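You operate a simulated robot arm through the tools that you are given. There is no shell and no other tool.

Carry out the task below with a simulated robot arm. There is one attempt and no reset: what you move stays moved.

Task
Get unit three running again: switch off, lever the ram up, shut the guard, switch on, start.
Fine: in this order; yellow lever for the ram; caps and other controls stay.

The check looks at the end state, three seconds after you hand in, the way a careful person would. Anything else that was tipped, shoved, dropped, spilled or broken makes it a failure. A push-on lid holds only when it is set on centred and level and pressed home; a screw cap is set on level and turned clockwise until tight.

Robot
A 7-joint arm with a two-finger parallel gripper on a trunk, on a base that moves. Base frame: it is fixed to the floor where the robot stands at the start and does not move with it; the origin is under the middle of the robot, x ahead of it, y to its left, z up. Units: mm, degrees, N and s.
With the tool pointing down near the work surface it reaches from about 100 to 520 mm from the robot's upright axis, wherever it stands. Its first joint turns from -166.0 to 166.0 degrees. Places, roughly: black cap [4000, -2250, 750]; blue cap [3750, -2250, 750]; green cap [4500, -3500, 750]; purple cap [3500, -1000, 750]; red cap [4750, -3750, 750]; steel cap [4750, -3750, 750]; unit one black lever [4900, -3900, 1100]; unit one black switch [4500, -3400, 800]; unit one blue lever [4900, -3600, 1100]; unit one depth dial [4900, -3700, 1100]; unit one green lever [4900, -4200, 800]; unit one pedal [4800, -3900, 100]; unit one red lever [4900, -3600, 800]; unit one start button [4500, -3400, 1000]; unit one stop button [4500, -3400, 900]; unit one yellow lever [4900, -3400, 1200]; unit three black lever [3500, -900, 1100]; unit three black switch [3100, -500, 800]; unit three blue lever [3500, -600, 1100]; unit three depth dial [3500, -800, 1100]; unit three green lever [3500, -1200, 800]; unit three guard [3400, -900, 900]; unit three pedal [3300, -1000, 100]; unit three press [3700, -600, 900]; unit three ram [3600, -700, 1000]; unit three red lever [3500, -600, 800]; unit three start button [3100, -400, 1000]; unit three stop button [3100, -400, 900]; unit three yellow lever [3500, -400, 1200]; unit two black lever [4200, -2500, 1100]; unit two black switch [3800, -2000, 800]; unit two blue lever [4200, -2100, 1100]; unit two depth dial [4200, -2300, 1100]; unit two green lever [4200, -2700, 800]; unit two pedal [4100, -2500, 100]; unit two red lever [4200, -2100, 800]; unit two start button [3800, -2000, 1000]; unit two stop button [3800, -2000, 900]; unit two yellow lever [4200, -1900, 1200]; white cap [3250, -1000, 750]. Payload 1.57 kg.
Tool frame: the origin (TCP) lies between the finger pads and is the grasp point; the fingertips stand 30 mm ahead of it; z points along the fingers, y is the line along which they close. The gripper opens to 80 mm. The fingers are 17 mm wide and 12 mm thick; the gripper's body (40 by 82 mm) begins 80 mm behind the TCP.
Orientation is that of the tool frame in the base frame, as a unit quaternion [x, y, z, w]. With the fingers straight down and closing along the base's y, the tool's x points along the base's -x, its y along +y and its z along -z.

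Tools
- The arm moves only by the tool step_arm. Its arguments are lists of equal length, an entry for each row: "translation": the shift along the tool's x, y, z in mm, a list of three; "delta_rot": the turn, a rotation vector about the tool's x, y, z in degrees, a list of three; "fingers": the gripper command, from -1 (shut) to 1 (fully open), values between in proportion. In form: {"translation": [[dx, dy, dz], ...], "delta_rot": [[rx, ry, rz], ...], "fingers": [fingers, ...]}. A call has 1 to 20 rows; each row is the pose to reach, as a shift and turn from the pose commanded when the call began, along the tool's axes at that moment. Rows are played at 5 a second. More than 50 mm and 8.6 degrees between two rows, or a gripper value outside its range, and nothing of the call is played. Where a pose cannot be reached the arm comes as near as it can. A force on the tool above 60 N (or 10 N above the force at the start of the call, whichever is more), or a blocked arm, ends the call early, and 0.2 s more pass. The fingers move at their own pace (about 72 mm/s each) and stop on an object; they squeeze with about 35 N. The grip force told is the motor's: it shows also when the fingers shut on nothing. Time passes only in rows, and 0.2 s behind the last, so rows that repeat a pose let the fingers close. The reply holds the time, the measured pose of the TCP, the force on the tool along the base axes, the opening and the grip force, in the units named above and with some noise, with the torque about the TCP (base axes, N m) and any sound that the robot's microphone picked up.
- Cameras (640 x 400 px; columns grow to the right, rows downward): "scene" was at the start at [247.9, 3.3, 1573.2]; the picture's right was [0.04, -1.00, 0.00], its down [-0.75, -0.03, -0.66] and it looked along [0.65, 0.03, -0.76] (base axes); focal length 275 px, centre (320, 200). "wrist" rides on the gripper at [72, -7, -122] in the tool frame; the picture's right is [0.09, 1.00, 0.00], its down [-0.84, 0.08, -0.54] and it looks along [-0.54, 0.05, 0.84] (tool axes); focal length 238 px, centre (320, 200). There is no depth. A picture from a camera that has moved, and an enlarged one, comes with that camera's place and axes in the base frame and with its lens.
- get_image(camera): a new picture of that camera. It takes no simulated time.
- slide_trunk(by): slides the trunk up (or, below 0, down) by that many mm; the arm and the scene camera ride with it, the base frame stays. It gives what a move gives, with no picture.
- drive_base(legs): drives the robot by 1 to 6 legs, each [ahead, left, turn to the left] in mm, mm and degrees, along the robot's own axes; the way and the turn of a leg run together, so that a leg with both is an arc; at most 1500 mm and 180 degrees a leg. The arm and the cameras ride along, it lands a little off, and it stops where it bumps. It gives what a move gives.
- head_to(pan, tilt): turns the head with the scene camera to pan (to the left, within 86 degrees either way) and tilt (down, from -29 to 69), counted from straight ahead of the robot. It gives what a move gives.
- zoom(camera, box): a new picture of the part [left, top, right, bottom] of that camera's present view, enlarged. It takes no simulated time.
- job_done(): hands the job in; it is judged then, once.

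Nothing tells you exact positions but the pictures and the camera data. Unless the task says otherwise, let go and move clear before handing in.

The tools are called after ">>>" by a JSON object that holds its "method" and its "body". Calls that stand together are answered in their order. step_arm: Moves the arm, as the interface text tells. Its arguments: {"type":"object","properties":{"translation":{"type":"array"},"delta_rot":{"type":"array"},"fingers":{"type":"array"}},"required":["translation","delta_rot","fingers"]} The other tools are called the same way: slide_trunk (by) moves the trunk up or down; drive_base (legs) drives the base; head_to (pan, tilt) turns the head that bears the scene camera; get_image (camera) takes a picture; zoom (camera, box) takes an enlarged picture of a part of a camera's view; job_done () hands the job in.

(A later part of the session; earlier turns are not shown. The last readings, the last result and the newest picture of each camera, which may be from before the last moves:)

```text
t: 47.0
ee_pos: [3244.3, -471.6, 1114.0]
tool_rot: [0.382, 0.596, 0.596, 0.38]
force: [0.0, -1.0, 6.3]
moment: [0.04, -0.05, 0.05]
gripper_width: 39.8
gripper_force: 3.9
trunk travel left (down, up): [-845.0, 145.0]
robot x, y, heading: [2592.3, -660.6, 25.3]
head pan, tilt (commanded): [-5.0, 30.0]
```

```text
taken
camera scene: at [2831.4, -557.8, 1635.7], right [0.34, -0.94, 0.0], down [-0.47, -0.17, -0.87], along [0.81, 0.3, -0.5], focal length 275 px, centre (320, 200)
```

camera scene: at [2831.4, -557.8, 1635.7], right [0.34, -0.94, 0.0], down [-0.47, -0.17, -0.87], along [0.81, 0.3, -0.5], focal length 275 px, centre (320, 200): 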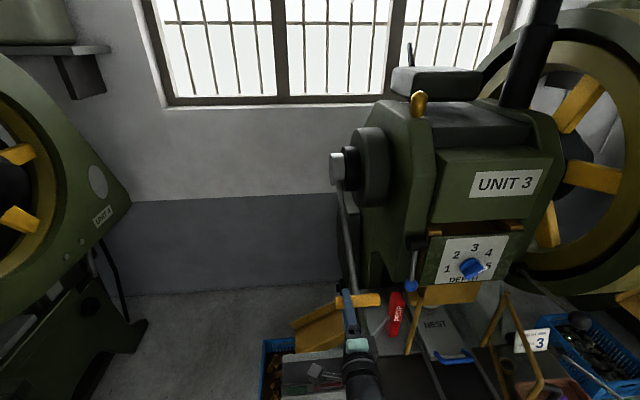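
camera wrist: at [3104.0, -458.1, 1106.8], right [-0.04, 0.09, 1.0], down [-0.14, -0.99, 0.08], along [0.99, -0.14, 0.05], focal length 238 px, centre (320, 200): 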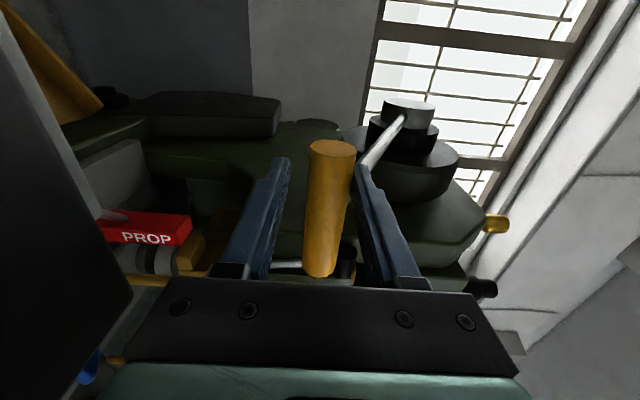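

The handle gave way downward with light resistance (about 6 N), so down is the working direction. I'll continue along the arc and watch the ram.

>>> {"method": "step_arm", "body": {"translation": [[0, -10, 6], [0, -20, 12], [0, -30, 19], [0, -40, 27], [0, -49, 35], [0, -57, 42], [0, -57, 42]], "delta_rot": [[0, 0, 0], [0, 0, 0], [0, 0, 0], [0, 0, 0], [0, 0, 0], [0, 0, 0], [0, 0, 0]], "fingers": [-0.15, -0.15, -0.15, -0.15, -0.15, -0.15, -0.15]}}

>>> {"method": "get_image", "body": {"camera": "wrist"}}

>>> {"method": "get_image", "body": {"camera": "scene"}}

```text
t: 48.6
ee_pos: [3278.2, -454.6, 1061.2]
tool_rot: [0.38, 0.595, 0.597, 0.382]
force: [-9.0, -4.0, 27.0]
moment: [-0.92, 2.15, -0.25]
gripper_width: 42.1
gripper_force: 4.5
trunk travel left (down, up): [-845.0, 145.0]
robot x, y, heading: [2591.4, -660.2, 24.8]
head pan, tilt (commanded): [-5.0, 30.0]
```

```text
taken
camera wrist: at [3139.1, -440.6, 1053.5], right [-0.04, 0.08, 1.0], down [-0.14, -0.99, 0.07], along [0.99, -0.14, 0.05], focal length 238 px, centre (320, 200)
```

wrist: 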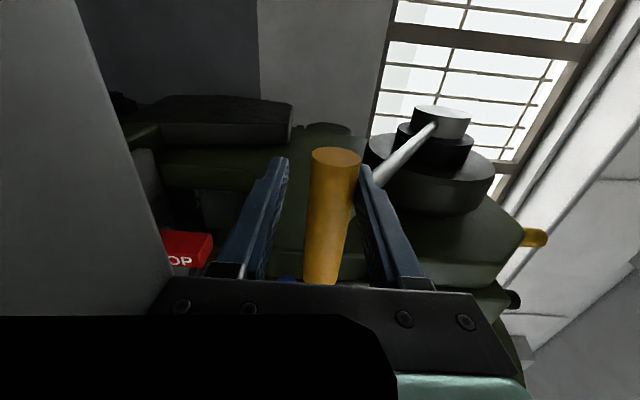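

```text
taken
camera scene: at [2826.9, -559.3, 1636.7], right [0.34, -0.94, 0.0], down [-0.47, -0.17, -0.87], along [0.82, 0.3, -0.5], focal length 275 px, centre (320, 200)
```

scene: 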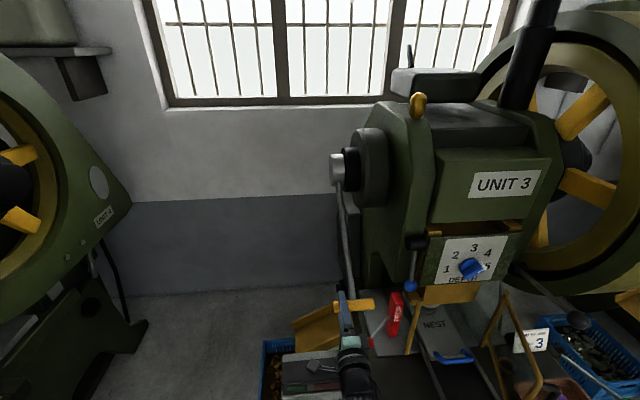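

The gripper body came down onto the control box's top edge (the box overlaps my hand laterally), so I must not go lower here. I'll open the fingers, rise and back out, then check everything.

>>> {"method": "step_arm", "body": {"translation": [[0, 3, 0], [0, 8, -5], [0, 10, -20], [0, 10, -50], [0, 12, -90], [0, 30, -120], [0, 60, -140]], "delta_rot": [[0, 0, 0], [0, 0, 0], [0, 0, 0], [0, 0, 0], [0, 0, 0], [0, 0, 0], [0, 0, 0]], "fingers": [0.8, 0.8, 0.8, 0.8, 0.8, 0.8, 0.8]}}

>>> {"method": "get_image", "body": {"camera": "wrist"}}

>>> {"method": "get_image", "body": {"camera": "scene"}}

>>> {"method": "zoom", "body": {"camera": "scene", "box": [380, 160, 580, 360]}}

```text
t: 50.2
ee_pos: [3153.7, -510.3, 1116.1]
tool_rot: [0.38, 0.599, 0.594, 0.38]
force: [0.2, -0.5, 0.2]
moment: [-0.02, 0.02, 0.03]
gripper_width: 72.0
gripper_force: 0.1
trunk travel left (down, up): [-845.0, 145.0]
robot x, y, heading: [2590.3, -661.5, 25.2]
head pan, tilt (commanded): [-5.0, 30.0]
```

```text
taken
camera wrist: at [3013.5, -497.1, 1110.2], right [-0.03, 0.09, 1.0], down [-0.14, -0.99, 0.08], along [0.99, -0.13, 0.05], focal length 238 px, centre (320, 200)
```

wrist: 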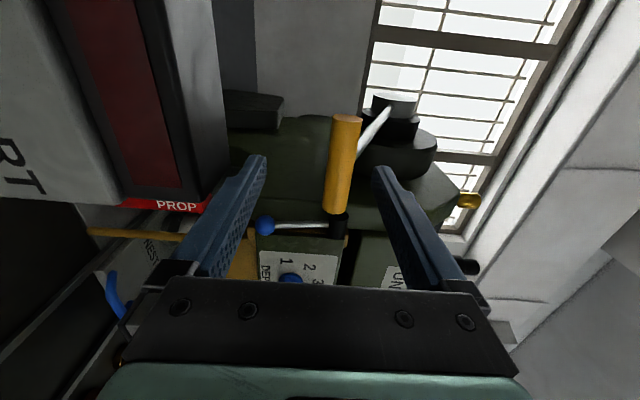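

```text
taken
camera scene: at [2831.0, -557.6, 1635.5], right [0.34, -0.94, 0.0], down [-0.47, -0.17, -0.87], along [0.81, 0.3, -0.5], focal length 275 px, centre (320, 200)
```

scene: 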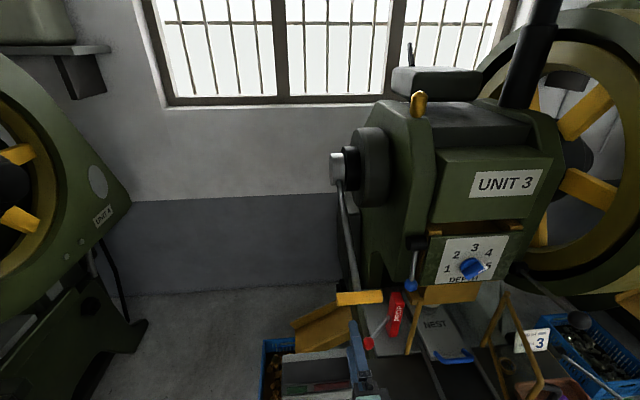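

```text
2.00 times, centred on (480, 260) of scene
camera zoom: at [2831.0, -557.6, 1635.5], right [0.34, -0.94, 0.0], down [-0.47, -0.17, -0.87], along [0.81, 0.3, -0.5], focal length 550 px, centre (0, 80)
```

zoom: 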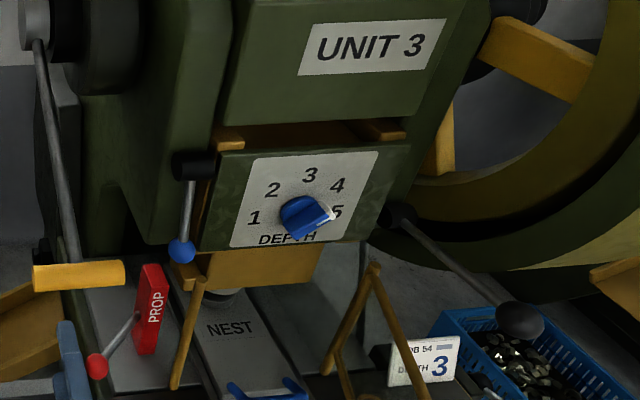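

The handle sprang back to its rest angle while the flywheel stayed slightly turned: it is a ratchet pump lever, so several down-strokes will be needed. I'll look down to check the clearance between my base, the control box and the table before choosing a better standing place and approach.

>>> {"method": "head_to", "body": {"pan": -10, "tilt": 69}}

>>> {"method": "get_image", "body": {"camera": "scene"}}

```text
t: 51.3
ee_pos: [3155.5, -511.9, 1115.5]
tool_rot: [0.381, 0.598, 0.594, 0.38]
force: [1.0, 0.2, 0.5]
moment: [-0.04, -0.03, -0.01]
gripper_width: 72.0
gripper_force: 0.1
trunk travel left (down, up): [-845.0, 145.0]
robot x, y, heading: [2595.6, -660.7, 25.0]
head pan, tilt (commanded): [-10.0, 68.8]
```

```text
taken
camera scene: at [2801.3, -573.8, 1584.0], right [0.26, -0.97, 0.0], down [-0.9, -0.24, -0.36], along [0.35, 0.09, -0.93], focal length 275 px, centre (320, 200)
```

scene: 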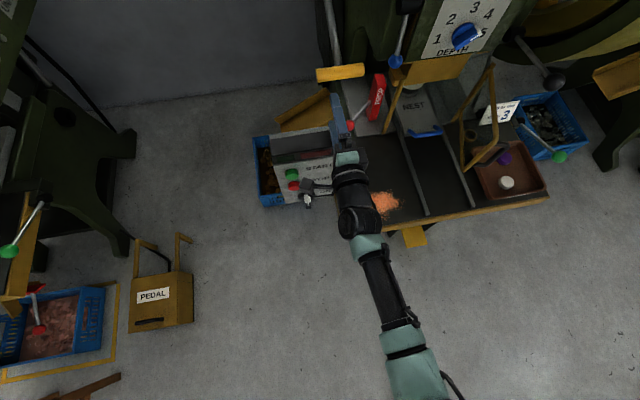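

There's plenty of floor room ahead. I'll pitch the tool 45° downward above the control box so the hand approaches the handle from above and behind, well clear of the box, then drive 80 mm closer.

>>> {"method": "step_arm", "body": {"translation": [[0, 16, -10], [0, 32, -20], [0, 48, -30], [0, 64, -40], [0, 80, -50], [0, 97, -60], [0, 97, -60]], "delta_rot": [[7.5, 0, 0], [15, 0, 0], [22.5, 0, 0], [30, 0, 0], [37.5, 0, 0], [45, 0, 0], [45, 0, 0]], "fingers": [0.6, 0.6, 0.6, 0.6, 0.6, 0.6, 0.6]}}

>>> {"method": "head_to", "body": {"pan": -15, "tilt": 35}}

>>> {"method": "drive_base", "body": {"legs": [[80, 0, 0]]}}

>>> {"method": "get_image", "body": {"camera": "wrist"}}

>>> {"method": "get_image", "body": {"camera": "scene"}}

```text
t: 52.9
ee_pos: [3100.7, -537.4, 1215.1]
tool_rot: [0.498, 0.779, 0.32, 0.204]
force: [-0.3, -0.3, 0.7]
moment: [-0.01, -0.01, 0.01]
gripper_width: 63.6
gripper_force: 0.0
trunk travel left (down, up): [-845.0, 145.0]
robot x, y, heading: [2591.4, -662.8, 25.1]
head pan, tilt (commanded): [-10.0, 68.8]
```

```text
t: 53.9
ee_pos: [3101.2, -536.1, 1212.4]
tool_rot: [0.498, 0.779, 0.321, 0.205]
force: [-0.3, -0.7, 0.6]
moment: [-0.01, -0.02, 0.02]
gripper_width: 63.7
gripper_force: 0.1
trunk travel left (down, up): [-845.0, 145.0]
robot x, y, heading: [2592.5, -661.5, 25.0]
head pan, tilt (commanded): [-15.0, 35.0]
```

```text
t: 54.9
ee_pos: [3172.7, -503.6, 1213.5]
tool_rot: [0.498, 0.779, 0.321, 0.205]
force: [-0.5, -0.4, 0.1]
moment: [-0.01, -0.03, 0.04]
gripper_width: 64.1
gripper_force: 0.0
trunk travel left (down, up): [-845.0, 145.0]
robot x, y, heading: [2664.9, -624.8, 24.8]
head pan, tilt (commanded): [-15.0, 35.0]
```

```text
taken
camera wrist: at [3061.3, -475.9, 1294.7], right [0.6, 0.38, 0.7], down [0.06, -0.9, 0.44], along [0.8, -0.23, -0.56], focal length 238 px, centre (320, 200)
```

wrist: 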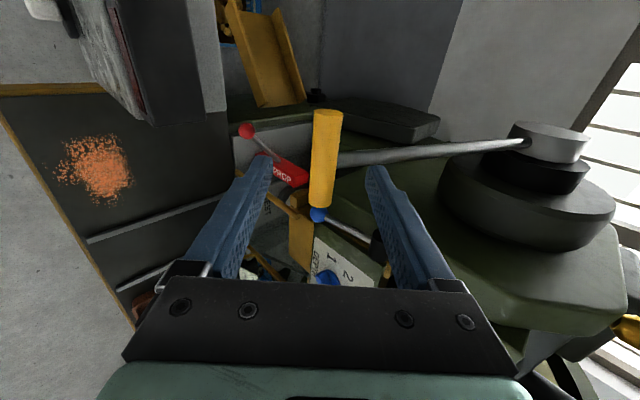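

```text
taken
camera scene: at [2906.2, -539.5, 1627.5], right [0.17, -0.98, 0.0], down [-0.57, -0.1, -0.82], along [0.81, 0.14, -0.57], focal length 275 px, centre (320, 200)
```

scene: 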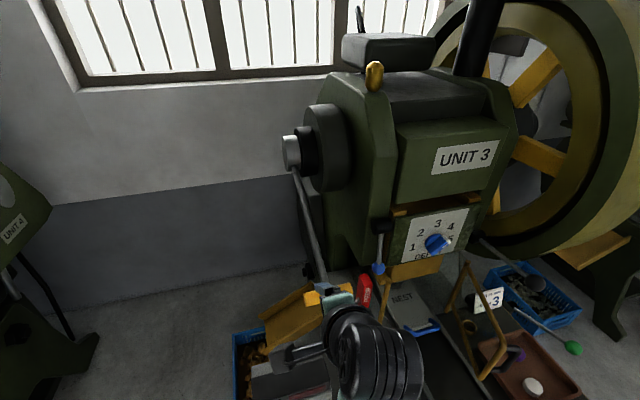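

The view is ideal: the handle lies between the fingers, about 103 mm ahead. I'll advance onto it and close gently around its left half.

>>> {"method": "step_arm", "body": {"translation": [[0, 2, 35], [0, 4, 70], [0, 4, 100], [0, 4, 104], [0, 4, 104], [0, 4, 104], [0, 4, 104]], "delta_rot": [[0, 0, 0], [0, 0, 0], [0, 0, 0], [0, 0, 0], [0, 0, 0], [0, 0, 0], [0, 0, 0]], "fingers": [0.6, 0.6, 0.6, 0.6, -0.2, -1, -1]}}

>>> {"method": "get_image", "body": {"camera": "wrist"}}

>>> {"method": "get_image", "body": {"camera": "scene"}}

```text
t: 56.5
ee_pos: [3243.5, -470.3, 1144.6]
tool_rot: [0.497, 0.779, 0.322, 0.207]
force: [9.4, 1.9, 8.0]
moment: [-0.21, -0.24, 0.1]
gripper_width: 27.5
gripper_force: 38.4
trunk travel left (down, up): [-845.0, 145.0]
robot x, y, heading: [2663.1, -625.7, 25.1]
head pan, tilt (commanded): [-15.0, 35.0]
```

```text
taken
camera wrist: at [3131.0, -443.8, 1224.8], right [0.6, 0.38, 0.7], down [0.05, -0.9, 0.44], along [0.8, -0.23, -0.56], focal length 238 px, centre (320, 200)
```

wrist: 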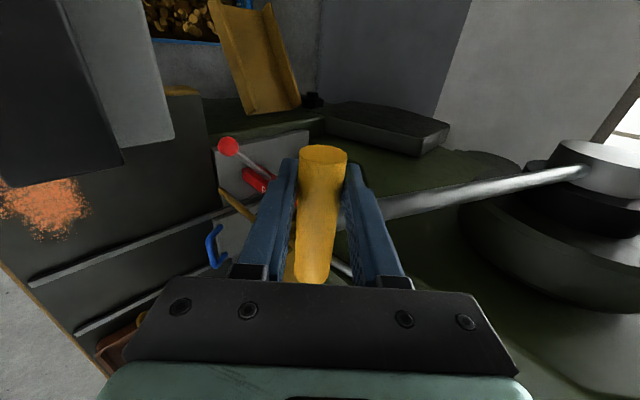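

```text
taken
camera scene: at [2906.7, -539.3, 1627.6], right [0.17, -0.98, 0.0], down [-0.57, -0.1, -0.82], along [0.81, 0.14, -0.57], focal length 275 px, centre (320, 200)
```

scene: 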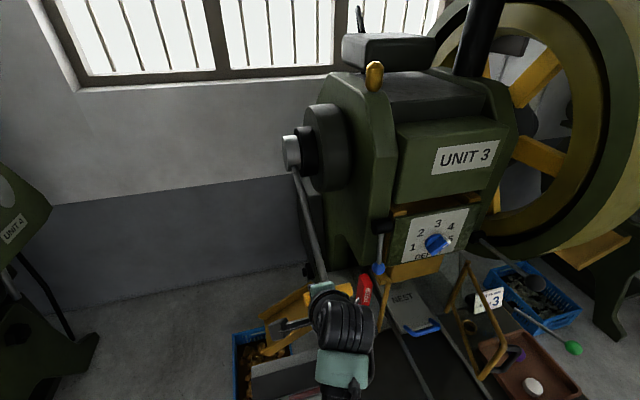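

The handle is firmly gripped (27.5 mm). I'll make a first half-stroke down along the arc and check the forces and the ram.

>>> {"method": "step_arm", "body": {"translation": [[0, -5, 15], [0, -9.6, 31], [0, -13.5, 46], [0, -16.6, 62], [0, -19, 78], [0, -20.7, 94], [0, -20.7, 94]], "delta_rot": [[0, 0, 0], [0, 0, 0], [0, 0, 0], [0, 0, 0], [0, 0, 0], [0, 0, 0], [0, 0, 0]], "fingers": [-1, -1, -1, -1, -1, -1, -1]}}

>>> {"method": "get_image", "body": {"camera": "wrist"}}

>>> {"method": "get_image", "body": {"camera": "scene"}}

```text
t: 58.1
ee_pos: [3285.4, -450.3, 1061.1]
tool_rot: [0.498, 0.781, 0.318, 0.204]
force: [-11.3, -3.9, 2.7]
moment: [-0.64, -0.12, -0.12]
gripper_width: 27.7
gripper_force: 38.0
trunk travel left (down, up): [-845.0, 145.0]
robot x, y, heading: [2666.2, -629.3, 25.0]
head pan, tilt (commanded): [-15.0, 35.0]
```

```text
taken
camera wrist: at [3174.4, -423.2, 1141.5], right [0.61, 0.38, 0.7], down [0.06, -0.9, 0.44], along [0.79, -0.23, -0.56], focal length 238 px, centre (320, 200)
```

wrist: 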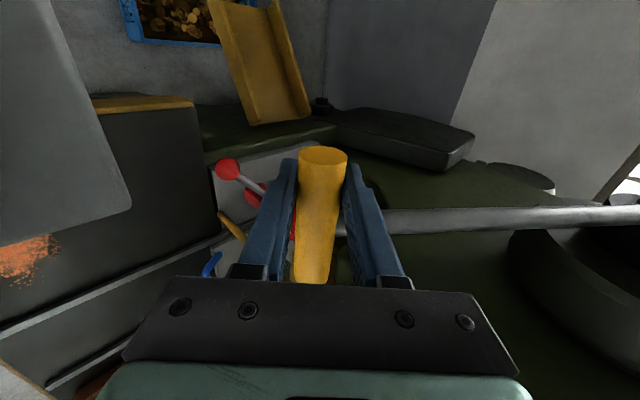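

```text
taken
camera scene: at [2903.5, -540.3, 1628.0], right [0.17, -0.98, 0.0], down [-0.56, -0.1, -0.82], along [0.81, 0.14, -0.57], focal length 275 px, centre (320, 200)
```

scene: 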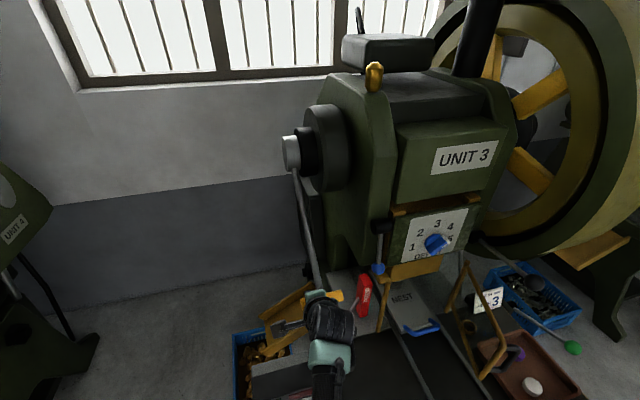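

The lever follows smoothly and the flywheel turns (about 11 N). I'll continue this stroke to about 60°.

>>> {"method": "step_arm", "body": {"translation": [[0, -0.8, 16], [0, -1.2, 33], [0, -0.6, 49], [0, 0.2, 65], [0, 2.2, 81], [0, 4.5, 97], [0, 8, 113], [0, 11.6, 128], [0, 11.6, 128]], "delta_rot": [[0, 0, 0], [0, 0, 0], [0, 0, 0], [0, 0, 0], [0, 0, 0], [0, 0, 0], [0, 0, 0], [0, 0, 0], [0, 0, 0]], "fingers": [-1, -1, -1, -1, -1, -1, -1, -1, -1]}}

>>> {"method": "get_image", "body": {"camera": "wrist"}}

>>> {"method": "get_image", "body": {"camera": "scene"}}

```text
t: 60.1
ee_pos: [3348.9, -420.3, 982.1]
tool_rot: [0.499, 0.784, 0.314, 0.196]
force: [-41.8, -23.6, -8.3]
moment: [0.15, -0.97, 0.37]
gripper_width: 27.8
gripper_force: 38.5
out of reach, approached as far as the arm can: row 7, 8, 9
trunk travel left (down, up): [-845.0, 145.0]
robot x, y, heading: [2663.7, -627.9, 25.0]
head pan, tilt (commanded): [-15.0, 35.0]
```

```text
taken
camera wrist: at [3238.5, -393.4, 1065.4], right [0.62, 0.39, 0.69], down [0.07, -0.9, 0.44], along [0.78, -0.22, -0.58], focal length 238 px, centre (320, 200)
```

wrist: 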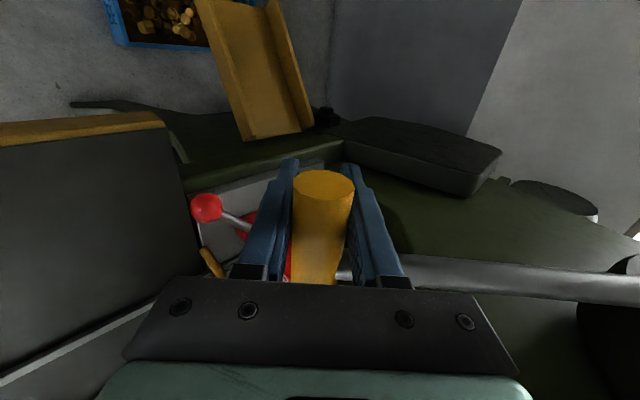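

```text
taken
camera scene: at [2900.6, -543.0, 1628.6], right [0.17, -0.98, 0.0], down [-0.56, -0.1, -0.82], along [0.81, 0.14, -0.57], focal length 275 px, centre (320, 200)
```

scene: 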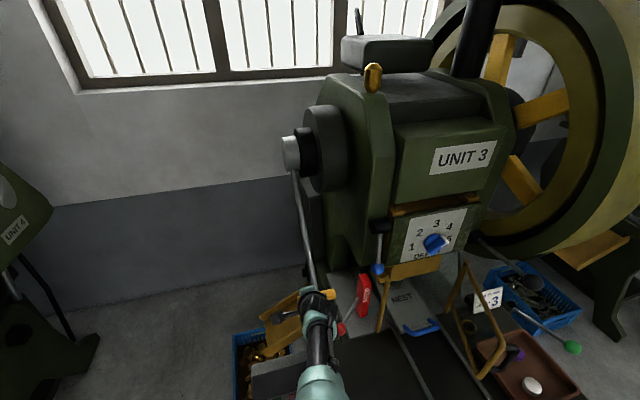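

The stroke ran to about 55° before the arm reached its limit. I'll bring the lever back up along the arc, still holding it, and check where the commanded pose is.

>>> {"method": "step_arm", "body": {"translation": [[0, -3, -24], [0, -6, -48], [0, -6, -48]], "delta_rot": [[0, 0, 0], [0, 0, 0], [0, 0, 0]], "fingers": [-1, -1, -1]}}

```text
t: 60.9
ee_pos: [3320.2, -432.5, 1015.0]
tool_rot: [0.497, 0.782, 0.317, 0.2]
force: [-24.1, -10.0, -8.6]
moment: [0.21, -0.31, 0.44]
gripper_width: 27.6
gripper_force: 38.2
trunk travel left (down, up): [-845.0, 145.0]
robot x, y, heading: [2664.2, -632.9, 24.9]
head pan, tilt (commanded): [-15.0, 35.0]
```

The measured poses fit an arc about a hub at U ≈ 3085, z ≈ 1283 with radius ≈ 371. I'll bring the lever back to the top using this refined arc.

>>> {"method": "step_arm", "body": {"translation": [[0, 0.8, -19], [0, 1.7, -39], [0, 4, -58], [0, 6.5, -77], [0, 11, -96], [0, 15.3, -115], [0, 20, -131], [0, 25.6, -146], [0, 25.6, -146]], "delta_rot": [[0, 0, 0], [0, 0, 0], [0, 0, 0], [0, 0, 0], [0, 0, 0], [0, 0, 0], [0, 0, 0], [0, 0, 0], [0, 0, 0]], "fingers": [-1, -1, -1, -1, -1, -1, -1, -1, -1]}}

>>> {"method": "get_image", "body": {"camera": "wrist"}}

>>> {"method": "get_image", "body": {"camera": "scene"}}

>>> {"method": "zoom", "body": {"camera": "scene", "box": [360, 140, 560, 340]}}

```text
t: 62.9
ee_pos: [3251.0, -467.4, 1136.8]
tool_rot: [0.499, 0.782, 0.315, 0.201]
force: [15.7, 11.0, -21.1]
moment: [-0.23, -0.15, 0.36]
gripper_width: 27.7
gripper_force: 37.6
trunk travel left (down, up): [-845.0, 145.0]
robot x, y, heading: [2666.5, -627.8, 25.1]
head pan, tilt (commanded): [-15.0, 35.0]
```

```text
taken
camera wrist: at [3140.2, -440.5, 1218.5], right [0.61, 0.39, 0.69], down [0.06, -0.89, 0.44], along [0.79, -0.23, -0.57], focal length 238 px, centre (320, 200)
```

wrist: 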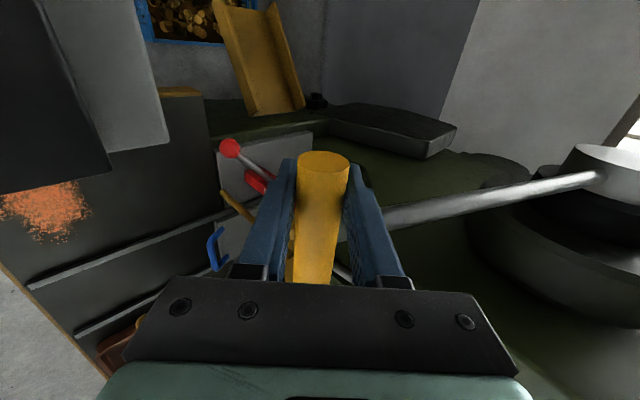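

```text
taken
camera scene: at [2911.2, -536.8, 1626.3], right [0.17, -0.98, 0.0], down [-0.57, -0.1, -0.82], along [0.8, 0.14, -0.58], focal length 275 px, centre (320, 200)
```

scene: 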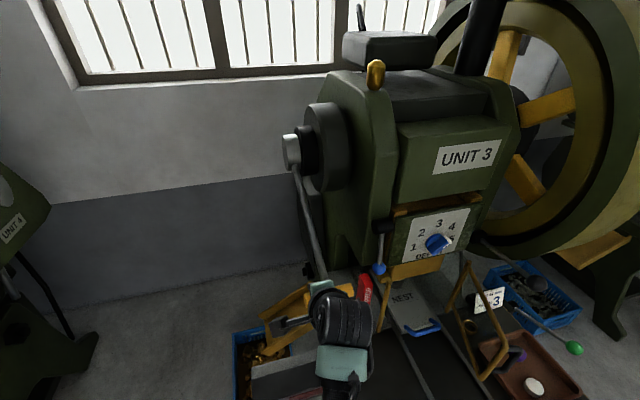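

```text
2.00 times, centred on (460, 240) of scene
camera zoom: at [2911.2, -536.8, 1626.3], right [0.17, -0.98, 0.0], down [-0.57, -0.1, -0.82], along [0.8, 0.14, -0.58], focal length 550 px, centre (40, 120)
```

zoom: 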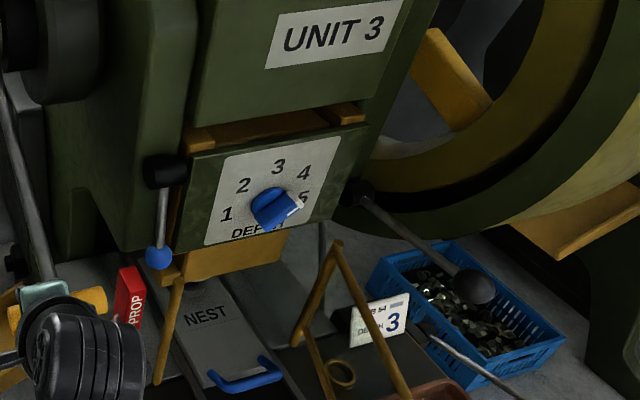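

The lever is back at its top stop and the flywheel kept its turn, so the ratchet works. I'll do a full down-and-up stroke in one go.

>>> {"method": "step_arm", "body": {"translation": [[0, -8.5, 25], [0, -15.5, 50], [0, -20.5, 75], [0, -24, 100], [0, -25.5, 125], [0, -25.2, 150], [0, -24, 170], [0, -22.5, 184], [0, -22.5, 184], [0, -25, 160], [0, -25.6, 135], [0, -24.7, 110], [0, -22, 85], [0, -18, 60], [0, -11.5, 35], [0, -4.5, 12], [0, -2, 4], [0, -2, 4]], "delta_rot": [[0, 0, 0], [0, 0, 0], [0, 0, 0], [0, 0, 0], [0, 0, 0], [0, 0, 0], [0, 0, 0], [0, 0, 0], [0, 0, 0], [0, 0, 0], [0, 0, 0], [0, 0, 0], [0, 0, 0], [0, 0, 0], [0, 0, 0], [0, 0, 0], [0, 0, 0], [0, 0, 0]], "fingers": [-1, -1, -1, -1, -1, -1, -1, -1, -1, -1, -1, -1, -1, -1, -1, -1, -1, -1]}}

>>> {"method": "get_image", "body": {"camera": "wrist"}}

>>> {"method": "get_image", "body": {"camera": "scene"}}

>>> {"method": "zoom", "body": {"camera": "scene", "box": [360, 140, 560, 340]}}

```text
t: 66.7
ee_pos: [3253.4, -465.7, 1133.8]
tool_rot: [0.497, 0.782, 0.318, 0.201]
force: [17.7, 6.7, -18.4]
moment: [0.03, 0.01, 0.52]
gripper_width: 27.9
gripper_force: 38.4
trunk travel left (down, up): [-845.0, 145.0]
robot x, y, heading: [2663.4, -626.5, 25.1]
head pan, tilt (commanded): [-15.0, 35.0]
```

```text
taken
camera wrist: at [3141.7, -439.0, 1215.5], right [0.61, 0.38, 0.69], down [0.06, -0.9, 0.44], along [0.79, -0.22, -0.57], focal length 238 px, centre (320, 200)
```

wrist: 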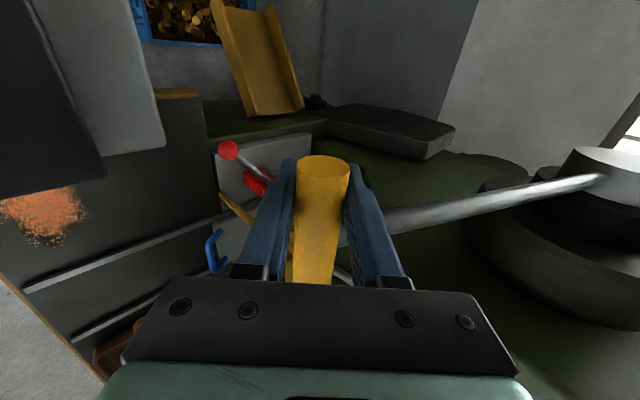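

```text
taken
camera scene: at [2911.7, -537.3, 1626.3], right [0.17, -0.98, 0.0], down [-0.57, -0.1, -0.82], along [0.8, 0.14, -0.58], focal length 275 px, centre (320, 200)
```

scene: 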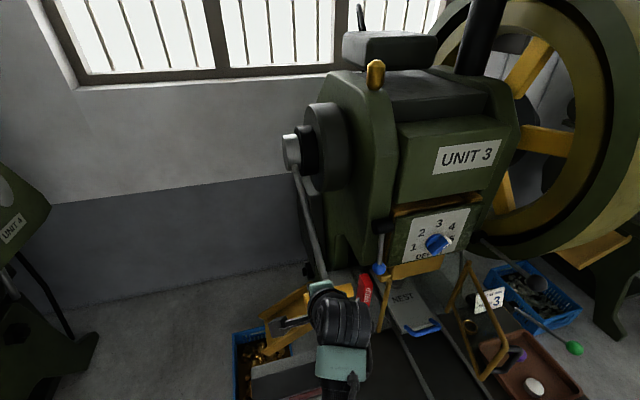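

```text
2.00 times, centred on (460, 240) of scene
camera zoom: at [2911.7, -537.3, 1626.3], right [0.17, -0.98, 0.0], down [-0.57, -0.1, -0.82], along [0.8, 0.14, -0.58], focal length 550 px, centre (40, 120)
```

zoom: 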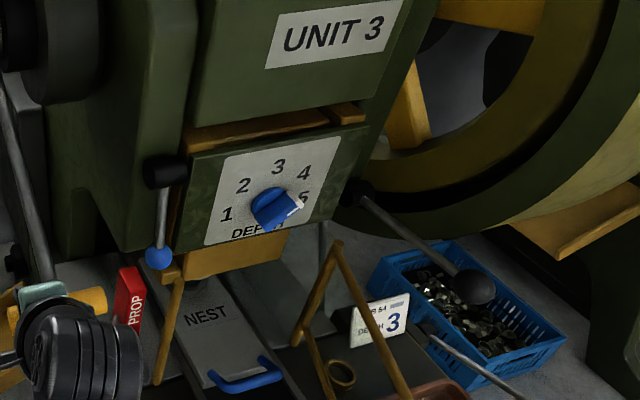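

The lever works through the ratchet; I'll zoom in on the ram below the dial plate to measure its height.

>>> {"method": "zoom", "body": {"camera": "scene", "box": [370, 180, 470, 340]}}

```text
2.50 times, centred on (420, 260) of scene
camera zoom: at [2911.7, -537.3, 1626.3], right [0.17, -0.98, 0.0], down [-0.57, -0.1, -0.82], along [0.8, 0.14, -0.58], focal length 688 px, centre (70, 50)
```

zoom: 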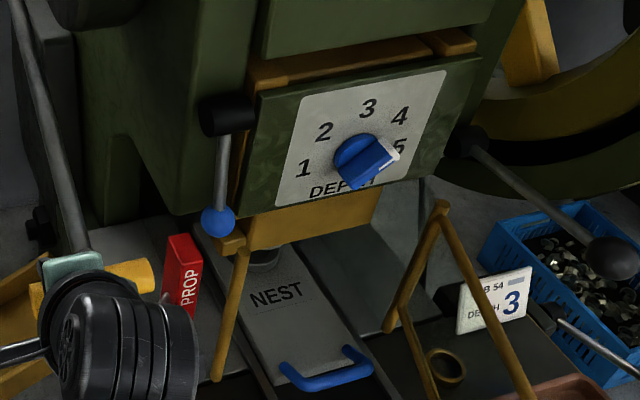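

The ram sits just beneath the dial plate. I'll pump again and compare.

>>> {"method": "step_arm", "body": {"translation": [[0, -8.5, 25], [0, -15.5, 50], [0, -20.5, 75], [0, -24, 100], [0, -25.5, 125], [0, -25.2, 150], [0, -24, 170], [0, -22.8, 180], [0, -22.8, 180], [0, -25, 160], [0, -25.6, 135], [0, -24.7, 110], [0, -22, 85], [0, -18, 60], [0, -11.5, 35], [0, -4.5, 12], [0, 0, 0], [0, 0, 0]], "delta_rot": [[0, 0, 0], [0, 0, 0], [0, 0, 0], [0, 0, 0], [0, 0, 0], [0, 0, 0], [0, 0, 0], [0, 0, 0], [0, 0, 0], [0, 0, 0], [0, 0, 0], [0, 0, 0], [0, 0, 0], [0, 0, 0], [0, 0, 0], [0, 0, 0], [0, 0, 0], [0, 0, 0]], "fingers": [-1, -1, -1, -1, -1, -1, -1, -1, -1, -1, -1, -1, -1, -1, -1, -1, -1, -1]}}

>>> {"method": "get_image", "body": {"camera": "wrist"}}

>>> {"method": "get_image", "body": {"camera": "scene"}}

>>> {"method": "zoom", "body": {"camera": "scene", "box": [370, 180, 470, 340]}}

```text
t: 70.5
ee_pos: [3253.1, -466.1, 1132.8]
tool_rot: [0.498, 0.782, 0.317, 0.202]
force: [14.5, 8.3, -17.2]
moment: [-0.28, -0.16, 0.41]
gripper_width: 28.1
gripper_force: 38.3
trunk travel left (down, up): [-845.0, 145.0]
robot x, y, heading: [2664.7, -625.5, 25.0]
head pan, tilt (commanded): [-15.0, 35.0]
```

```text
taken
camera wrist: at [3141.8, -438.6, 1215.3], right [0.61, 0.39, 0.69], down [0.06, -0.89, 0.44], along [0.79, -0.23, -0.57], focal length 238 px, centre (320, 200)
```

wrist: 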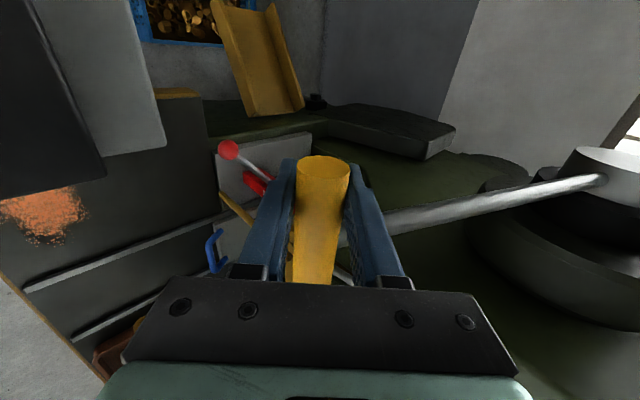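

```text
taken
camera scene: at [2911.1, -537.3, 1626.4], right [0.17, -0.98, 0.0], down [-0.57, -0.1, -0.82], along [0.8, 0.14, -0.58], focal length 275 px, centre (320, 200)
```

scene: 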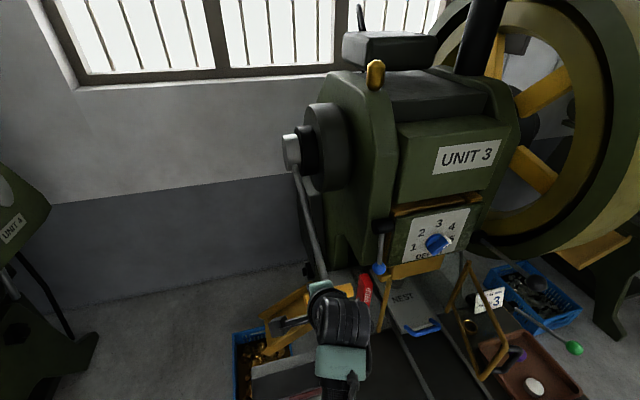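

```text
2.50 times, centred on (420, 260) of scene
camera zoom: at [2911.1, -537.3, 1626.4], right [0.17, -0.98, 0.0], down [-0.57, -0.1, -0.82], along [0.8, 0.14, -0.58], focal length 688 px, centre (70, 50)
```

zoom: 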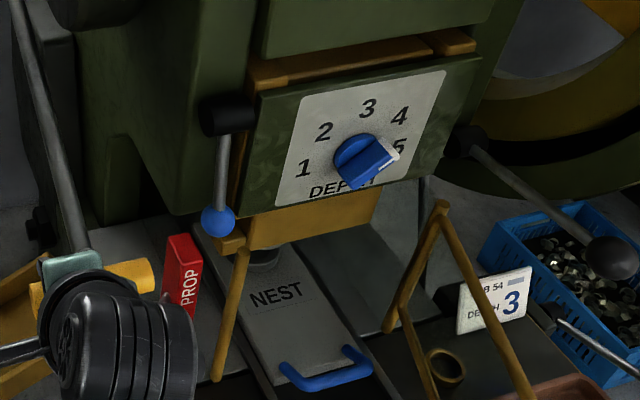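

The ram has risen roughly 35 mm relative to the dial plate and looks the same after the last two strokes, so it may be at the top. I'll compare with neighbouring units for reference.

>>> {"method": "head_to", "body": {"pan": -75, "tilt": 15}}

>>> {"method": "get_image", "body": {"camera": "scene"}}

```text
t: 71.8
ee_pos: [3253.1, -465.0, 1133.4]
tool_rot: [0.497, 0.782, 0.318, 0.202]
force: [8.1, 10.0, -22.7]
moment: [0.16, 0.02, 0.43]
gripper_width: 27.7
gripper_force: 38.9
trunk travel left (down, up): [-845.0, 145.0]
robot x, y, heading: [2665.1, -628.1, 25.0]
head pan, tilt (commanded): [-75.0, 15.0]
```

```text
taken
camera scene: at [2883.8, -623.8, 1658.8], right [-0.77, -0.64, 0.0], down [-0.17, 0.2, -0.97], along [0.62, -0.74, -0.26], focal length 275 px, centre (320, 200)
```

scene: 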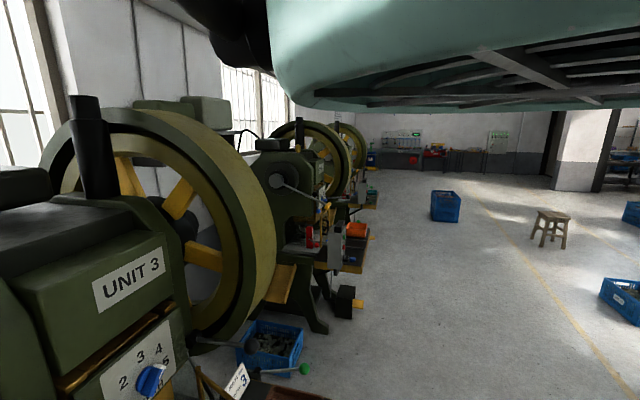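

>>> {"method": "zoom", "body": {"camera": "scene", "box": [260, 130, 390, 310]}}

>>> {"method": "head_to", "body": {"pan": -25, "tilt": 40}}

>>> {"method": "get_image", "body": {"camera": "scene"}}

>>> {"method": "zoom", "body": {"camera": "scene", "box": [300, 140, 440, 260]}}

```text
2.22 times, centred on (325, 220) of scene
camera zoom: at [2883.8, -623.8, 1658.8], right [-0.77, -0.64, 0.0], down [-0.17, 0.2, -0.97], along [0.62, -0.74, -0.26], focal length 612 px, centre (309, 156)
```

zoom: 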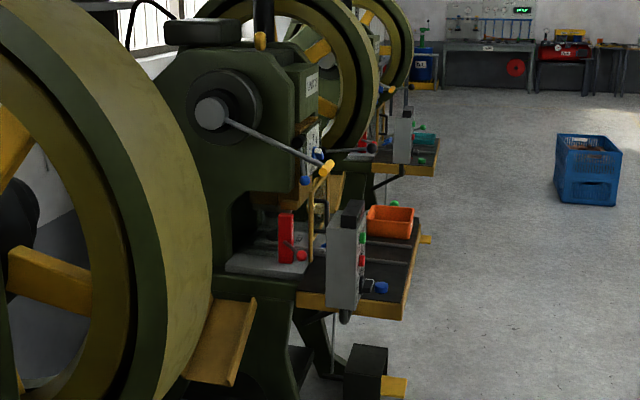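

```text
t: 73.0
ee_pos: [3251.7, -465.6, 1133.6]
tool_rot: [0.499, 0.781, 0.317, 0.202]
force: [5.9, 9.1, -22.9]
moment: [0.03, -0.11, 0.31]
gripper_width: 27.4
gripper_force: 38.2
trunk travel left (down, up): [-845.0, 145.0]
robot x, y, heading: [2666.4, -630.2, 24.9]
head pan, tilt (commanded): [-25.0, 40.0]
```

```text
taken
camera scene: at [2908.3, -552.3, 1619.1], right [0.0, -1.0, 0.0], down [-0.64, 0.0, -0.76], along [0.76, 0.0, -0.64], focal length 275 px, centre (320, 200)
```

scene: 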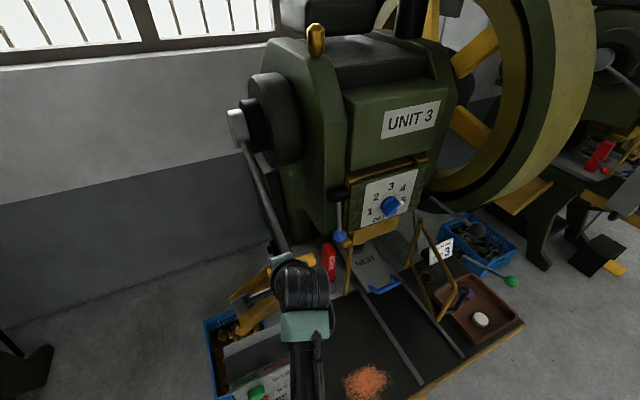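

```text
3.33 times, centred on (370, 200) of scene
camera zoom: at [2908.3, -552.3, 1619.1], right [0.0, -1.0, 0.0], down [-0.64, 0.0, -0.76], along [0.76, 0.0, -0.64], focal length 918 px, centre (153, 200)
```

zoom: 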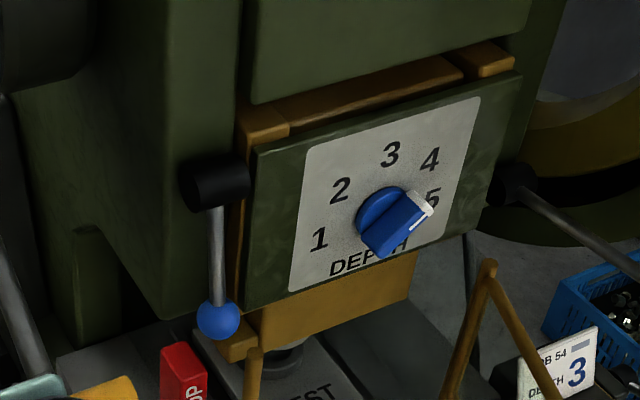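

I have a close baseline of the ram relative to the dial plate. I'll make one more shorter stroke down and compare at the bottom of it.

>>> {"method": "step_arm", "body": {"translation": [[0, -8.5, 25], [0, -15.5, 50], [0, -20.5, 75], [0, -24, 100], [0, -25.5, 125], [0, -25.5, 125]], "delta_rot": [[0, 0, 0], [0, 0, 0], [0, 0, 0], [0, 0, 0], [0, 0, 0], [0, 0, 0]], "fingers": [-1, -1, -1, -1, -1, -1]}}

>>> {"method": "zoom", "body": {"camera": "scene", "box": [300, 140, 440, 260]}}

>>> {"method": "get_image", "body": {"camera": "scene"}}

```text
t: 74.4
ee_pos: [3309.5, -438.8, 1028.7]
tool_rot: [0.498, 0.781, 0.318, 0.202]
force: [-25.3, -1.4, -5.0]
moment: [-0.36, -0.33, -0.04]
gripper_width: 27.8
gripper_force: 38.0
trunk travel left (down, up): [-845.0, 145.0]
robot x, y, heading: [2665.7, -625.8, 24.9]
head pan, tilt (commanded): [-25.0, 40.0]
```

```text
3.33 times, centred on (370, 200) of scene
camera zoom: at [2900.7, -554.7, 1620.6], right [0.0, -1.0, 0.0], down [-0.64, 0.0, -0.77], along [0.77, 0.0, -0.64], focal length 918 px, centre (153, 200)
```

zoom: 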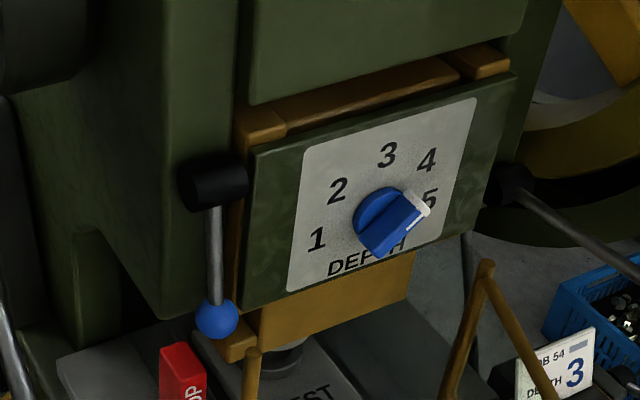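

```text
taken
camera scene: at [2900.7, -554.7, 1620.6], right [0.0, -1.0, 0.0], down [-0.64, 0.0, -0.77], along [0.77, 0.0, -0.64], focal length 275 px, centre (320, 200)
```

scene: 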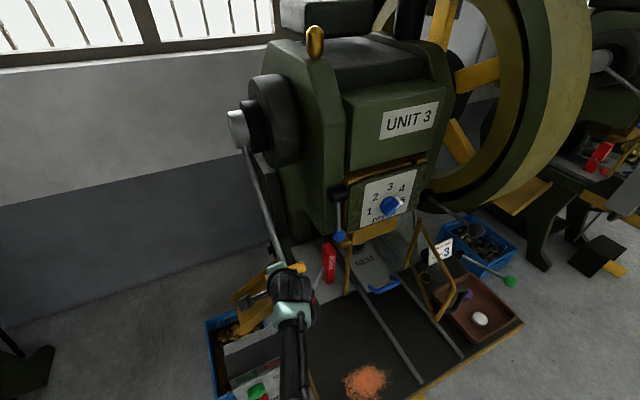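

The ram no longer moves with further lever travel: it is at its top (about 50 mm above where it began). I'll return the lever to its rest, release it and back away.

>>> {"method": "step_arm", "body": {"translation": [[0, 0.8, -15], [0, 3.5, -40], [0, 7.5, -65], [0, 14, -90], [0, 20, -110], [0, 23, -117], [0, 23, -117], [0, 23, -117], [0, 23, -117], [0, 23, -150], [0, 23, -190], [0, 23, -225]], "delta_rot": [[0, 0, 0], [0, 0, 0], [0, 0, 0], [0, 0, 0], [0, 0, 0], [0, 0, 0], [0, 0, 0], [0, 0, 0], [0, 0, 0], [0, 0, 0], [0, 0, 0], [0, 0, 0]], "fingers": [-1, -1, -1, -1, -1, -1, -1, 0.6, 0.6, 0.6, 0.6, 0.6]}}

>>> {"method": "get_image", "body": {"camera": "scene"}}

>>> {"method": "zoom", "body": {"camera": "scene", "box": [300, 140, 440, 260]}}

>>> {"method": "get_image", "body": {"camera": "wrist"}}

```text
t: 77.0
ee_pos: [3184.4, -497.7, 1207.1]
tool_rot: [0.497, 0.78, 0.319, 0.205]
force: [-0.3, 0.1, 0.1]
moment: [0.03, 0.0, 0.01]
gripper_width: 64.1
gripper_force: 0.1
trunk travel left (down, up): [-845.0, 145.0]
robot x, y, heading: [2665.9, -627.5, 25.0]
head pan, tilt (commanded): [-25.0, 40.0]
```

```text
taken
camera scene: at [2903.4, -555.3, 1620.2], right [0.0, -1.0, 0.0], down [-0.64, 0.0, -0.77], along [0.77, 0.0, -0.64], focal length 275 px, centre (320, 200)
```

scene: 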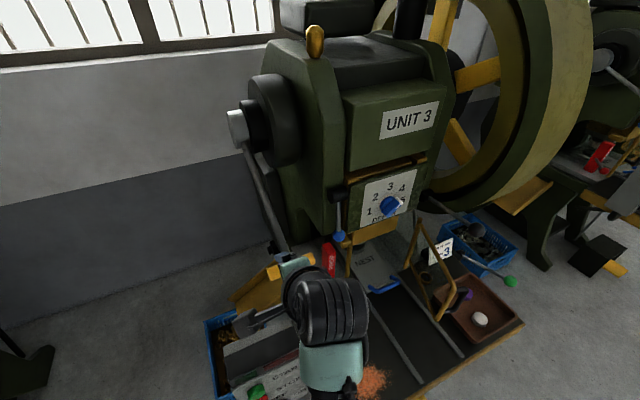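

```text
3.33 times, centred on (370, 200) of scene
camera zoom: at [2903.4, -555.3, 1620.2], right [0.0, -1.0, 0.0], down [-0.64, 0.0, -0.77], along [0.77, 0.0, -0.64], focal length 918 px, centre (153, 200)
```

zoom: 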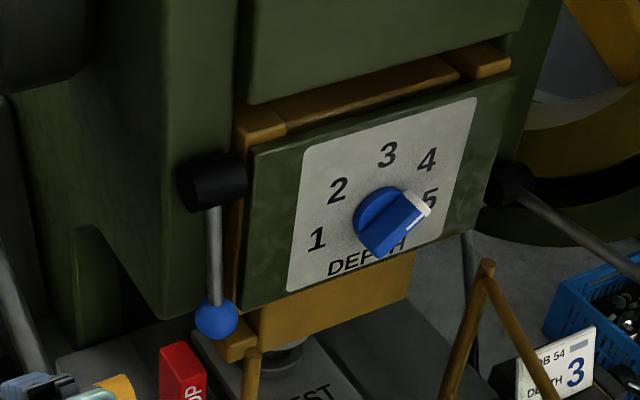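

```text
taken
camera wrist: at [3072.7, -471.9, 1287.5], right [0.6, 0.38, 0.7], down [0.06, -0.9, 0.44], along [0.8, -0.23, -0.56], focal length 238 px, centre (320, 200)
```

wrist: 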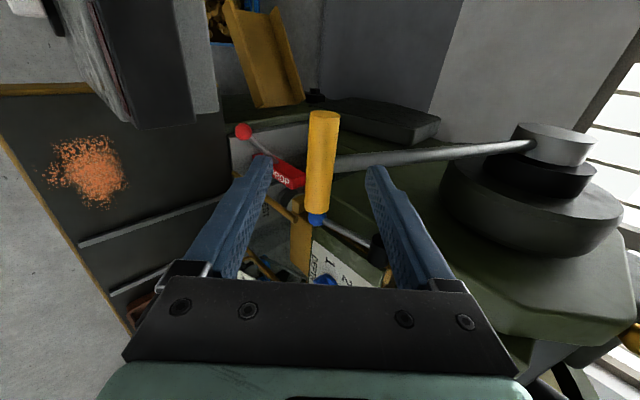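

The ram stays up and the yellow lever is released at its rest. Next is the guard: hinge at about U 2853/V -2308, its open edge and black handle at roughly U 2600/V -2266, z ≈ 840–955. I'll back off, level the tool, and move to the right.

>>> {"method": "drive_base", "body": {"legs": [[-260, 0, 0], [0, -455, 0]]}}

>>> {"method": "step_arm", "body": {"translation": [[0, 0, 0], [0, 0, 0], [0, 0, 0], [0, 0, 0], [0, 0, 0], [0, 0, 0]], "delta_rot": [[-7.5, 0, 0], [-15, 0, 0], [-22.5, 0, 0], [-30, 0, 0], [-37.5, 0, 0], [-45, 0, 0]], "fingers": [0, 0, 0, 0, 0, 0]}}

>>> {"method": "step_arm", "body": {"translation": [[0, 0, 0], [0, 0, 0], [0, 0, 0], [0, 0, 0], [0, 0, 0], [0, 0, 0], [0, 0, 0], [0, 0, 0], [0, 0, 0], [0, 0, 0], [0, 0, 0], [0, 0, 0]], "delta_rot": [[0, 0, -8.2], [0, 0, -16.4], [0, 0, -24.6], [0, 0, -32.8], [0, 0, -41], [0, 0, -49.2], [0, 0, -57.4], [0, 0, -65.6], [0, 0, -73.8], [0, 0, -82], [0, 0, -90], [0, 0, -90]], "fingers": [-0.3, -0.3, -0.3, -0.3, -0.3, -0.3, -0.3, -0.3, -0.3, -0.3, -0.3, -0.3]}}

>>> {"method": "get_image", "body": {"camera": "scene"}}

```text
t: 81.2
ee_pos: [3140.3, -1021.6, 1206.1]
tool_rot: [0.498, 0.779, 0.321, 0.206]
force: [0.2, 0.1, 0.0]
moment: [0.01, 0.03, -0.01]
gripper_width: 64.0
gripper_force: 0.0
trunk travel left (down, up): [-845.0, 145.0]
robot x, y, heading: [2619.0, -1149.8, 24.8]
head pan, tilt (commanded): [-25.0, 40.0]
```

```text
t: 82.6
ee_pos: [3141.5, -1021.9, 1206.3]
tool_rot: [0.382, 0.597, 0.594, 0.381]
force: [-0.4, 1.2, -0.4]
moment: [-0.02, -0.01, 0.0]
gripper_width: 39.9
gripper_force: 0.1
trunk travel left (down, up): [-845.0, 145.0]
robot x, y, heading: [2614.4, -1145.5, 24.7]
head pan, tilt (commanded): [-25.0, 40.0]
```

```text
t: 85.2
ee_pos: [3140.0, -1021.1, 1204.5]
tool_rot: [-0.153, 0.693, 0.15, 0.689]
force: [0.7, -0.7, 0.3]
moment: [-0.01, 0.01, 0.03]
gripper_width: 28.0
gripper_force: 0.1
trunk travel left (down, up): [-845.0, 145.0]
robot x, y, heading: [2620.8, -1148.9, 24.6]
head pan, tilt (commanded): [-25.0, 40.0]
```

```text
taken
camera scene: at [2859.2, -1077.1, 1620.1], right [0.0, -1.0, 0.0], down [-0.64, 0.0, -0.77], along [0.77, 0.0, -0.64], focal length 275 px, centre (320, 200)
```

scene: 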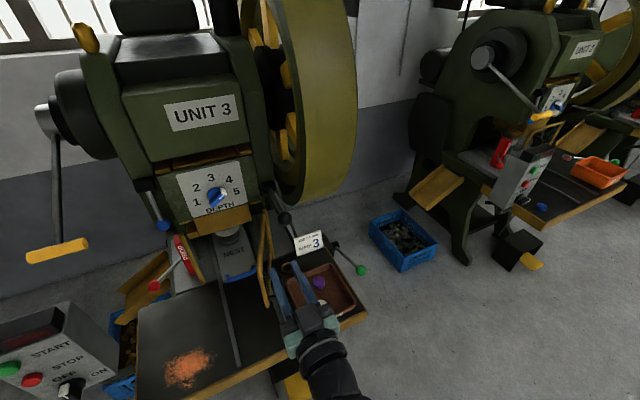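

The robot is now in front of the guard's side. I'll zoom on the guard and on unit two's ram for reference.

>>> {"method": "head_to", "body": {"pan": 0, "tilt": 40}}

>>> {"method": "zoom", "body": {"camera": "scene", "box": [240, 120, 440, 300]}}

>>> {"method": "get_image", "body": {"camera": "scene"}}

>>> {"method": "get_image", "body": {"camera": "wrist"}}

```text
t: 86.1
ee_pos: [3140.4, -1021.6, 1206.6]
tool_rot: [-0.152, 0.692, 0.151, 0.689]
force: [-0.7, -0.1, -0.1]
moment: [0.01, 0.0, -0.01]
gripper_width: 28.1
gripper_force: 0.1
trunk travel left (down, up): [-845.0, 145.0]
robot x, y, heading: [2621.6, -1150.7, 24.6]
head pan, tilt (commanded): [0.0, 40.0]
```

```text
2.22 times, centred on (340, 210) of scene
camera zoom: at [2851.4, -1041.2, 1620.1], right [0.42, -0.91, 0.0], down [-0.58, -0.27, -0.77], along [0.7, 0.32, -0.64], focal length 612 px, centre (276, 178)
```

zoom: 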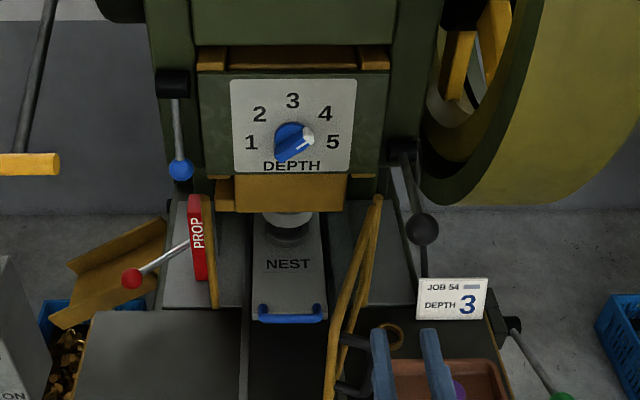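

```text
taken
camera scene: at [2851.4, -1041.2, 1620.1], right [0.42, -0.91, 0.0], down [-0.58, -0.27, -0.77], along [0.7, 0.32, -0.64], focal length 275 px, centre (320, 200)
```

scene: 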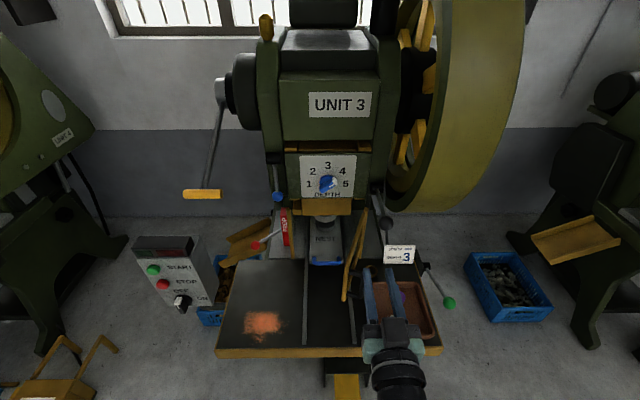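

```text
taken
camera wrist: at [3032.6, -1078.9, 1133.9], right [-0.42, 0.9, -0.09], down [-0.52, -0.15, 0.84], along [0.74, 0.4, 0.54], focal length 238 px, centre (320, 200)
```

wrist: 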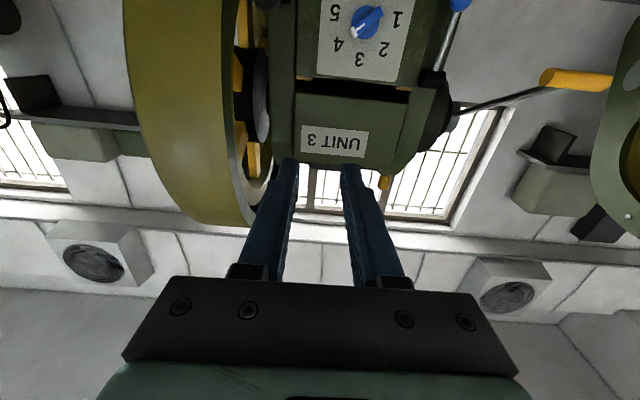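

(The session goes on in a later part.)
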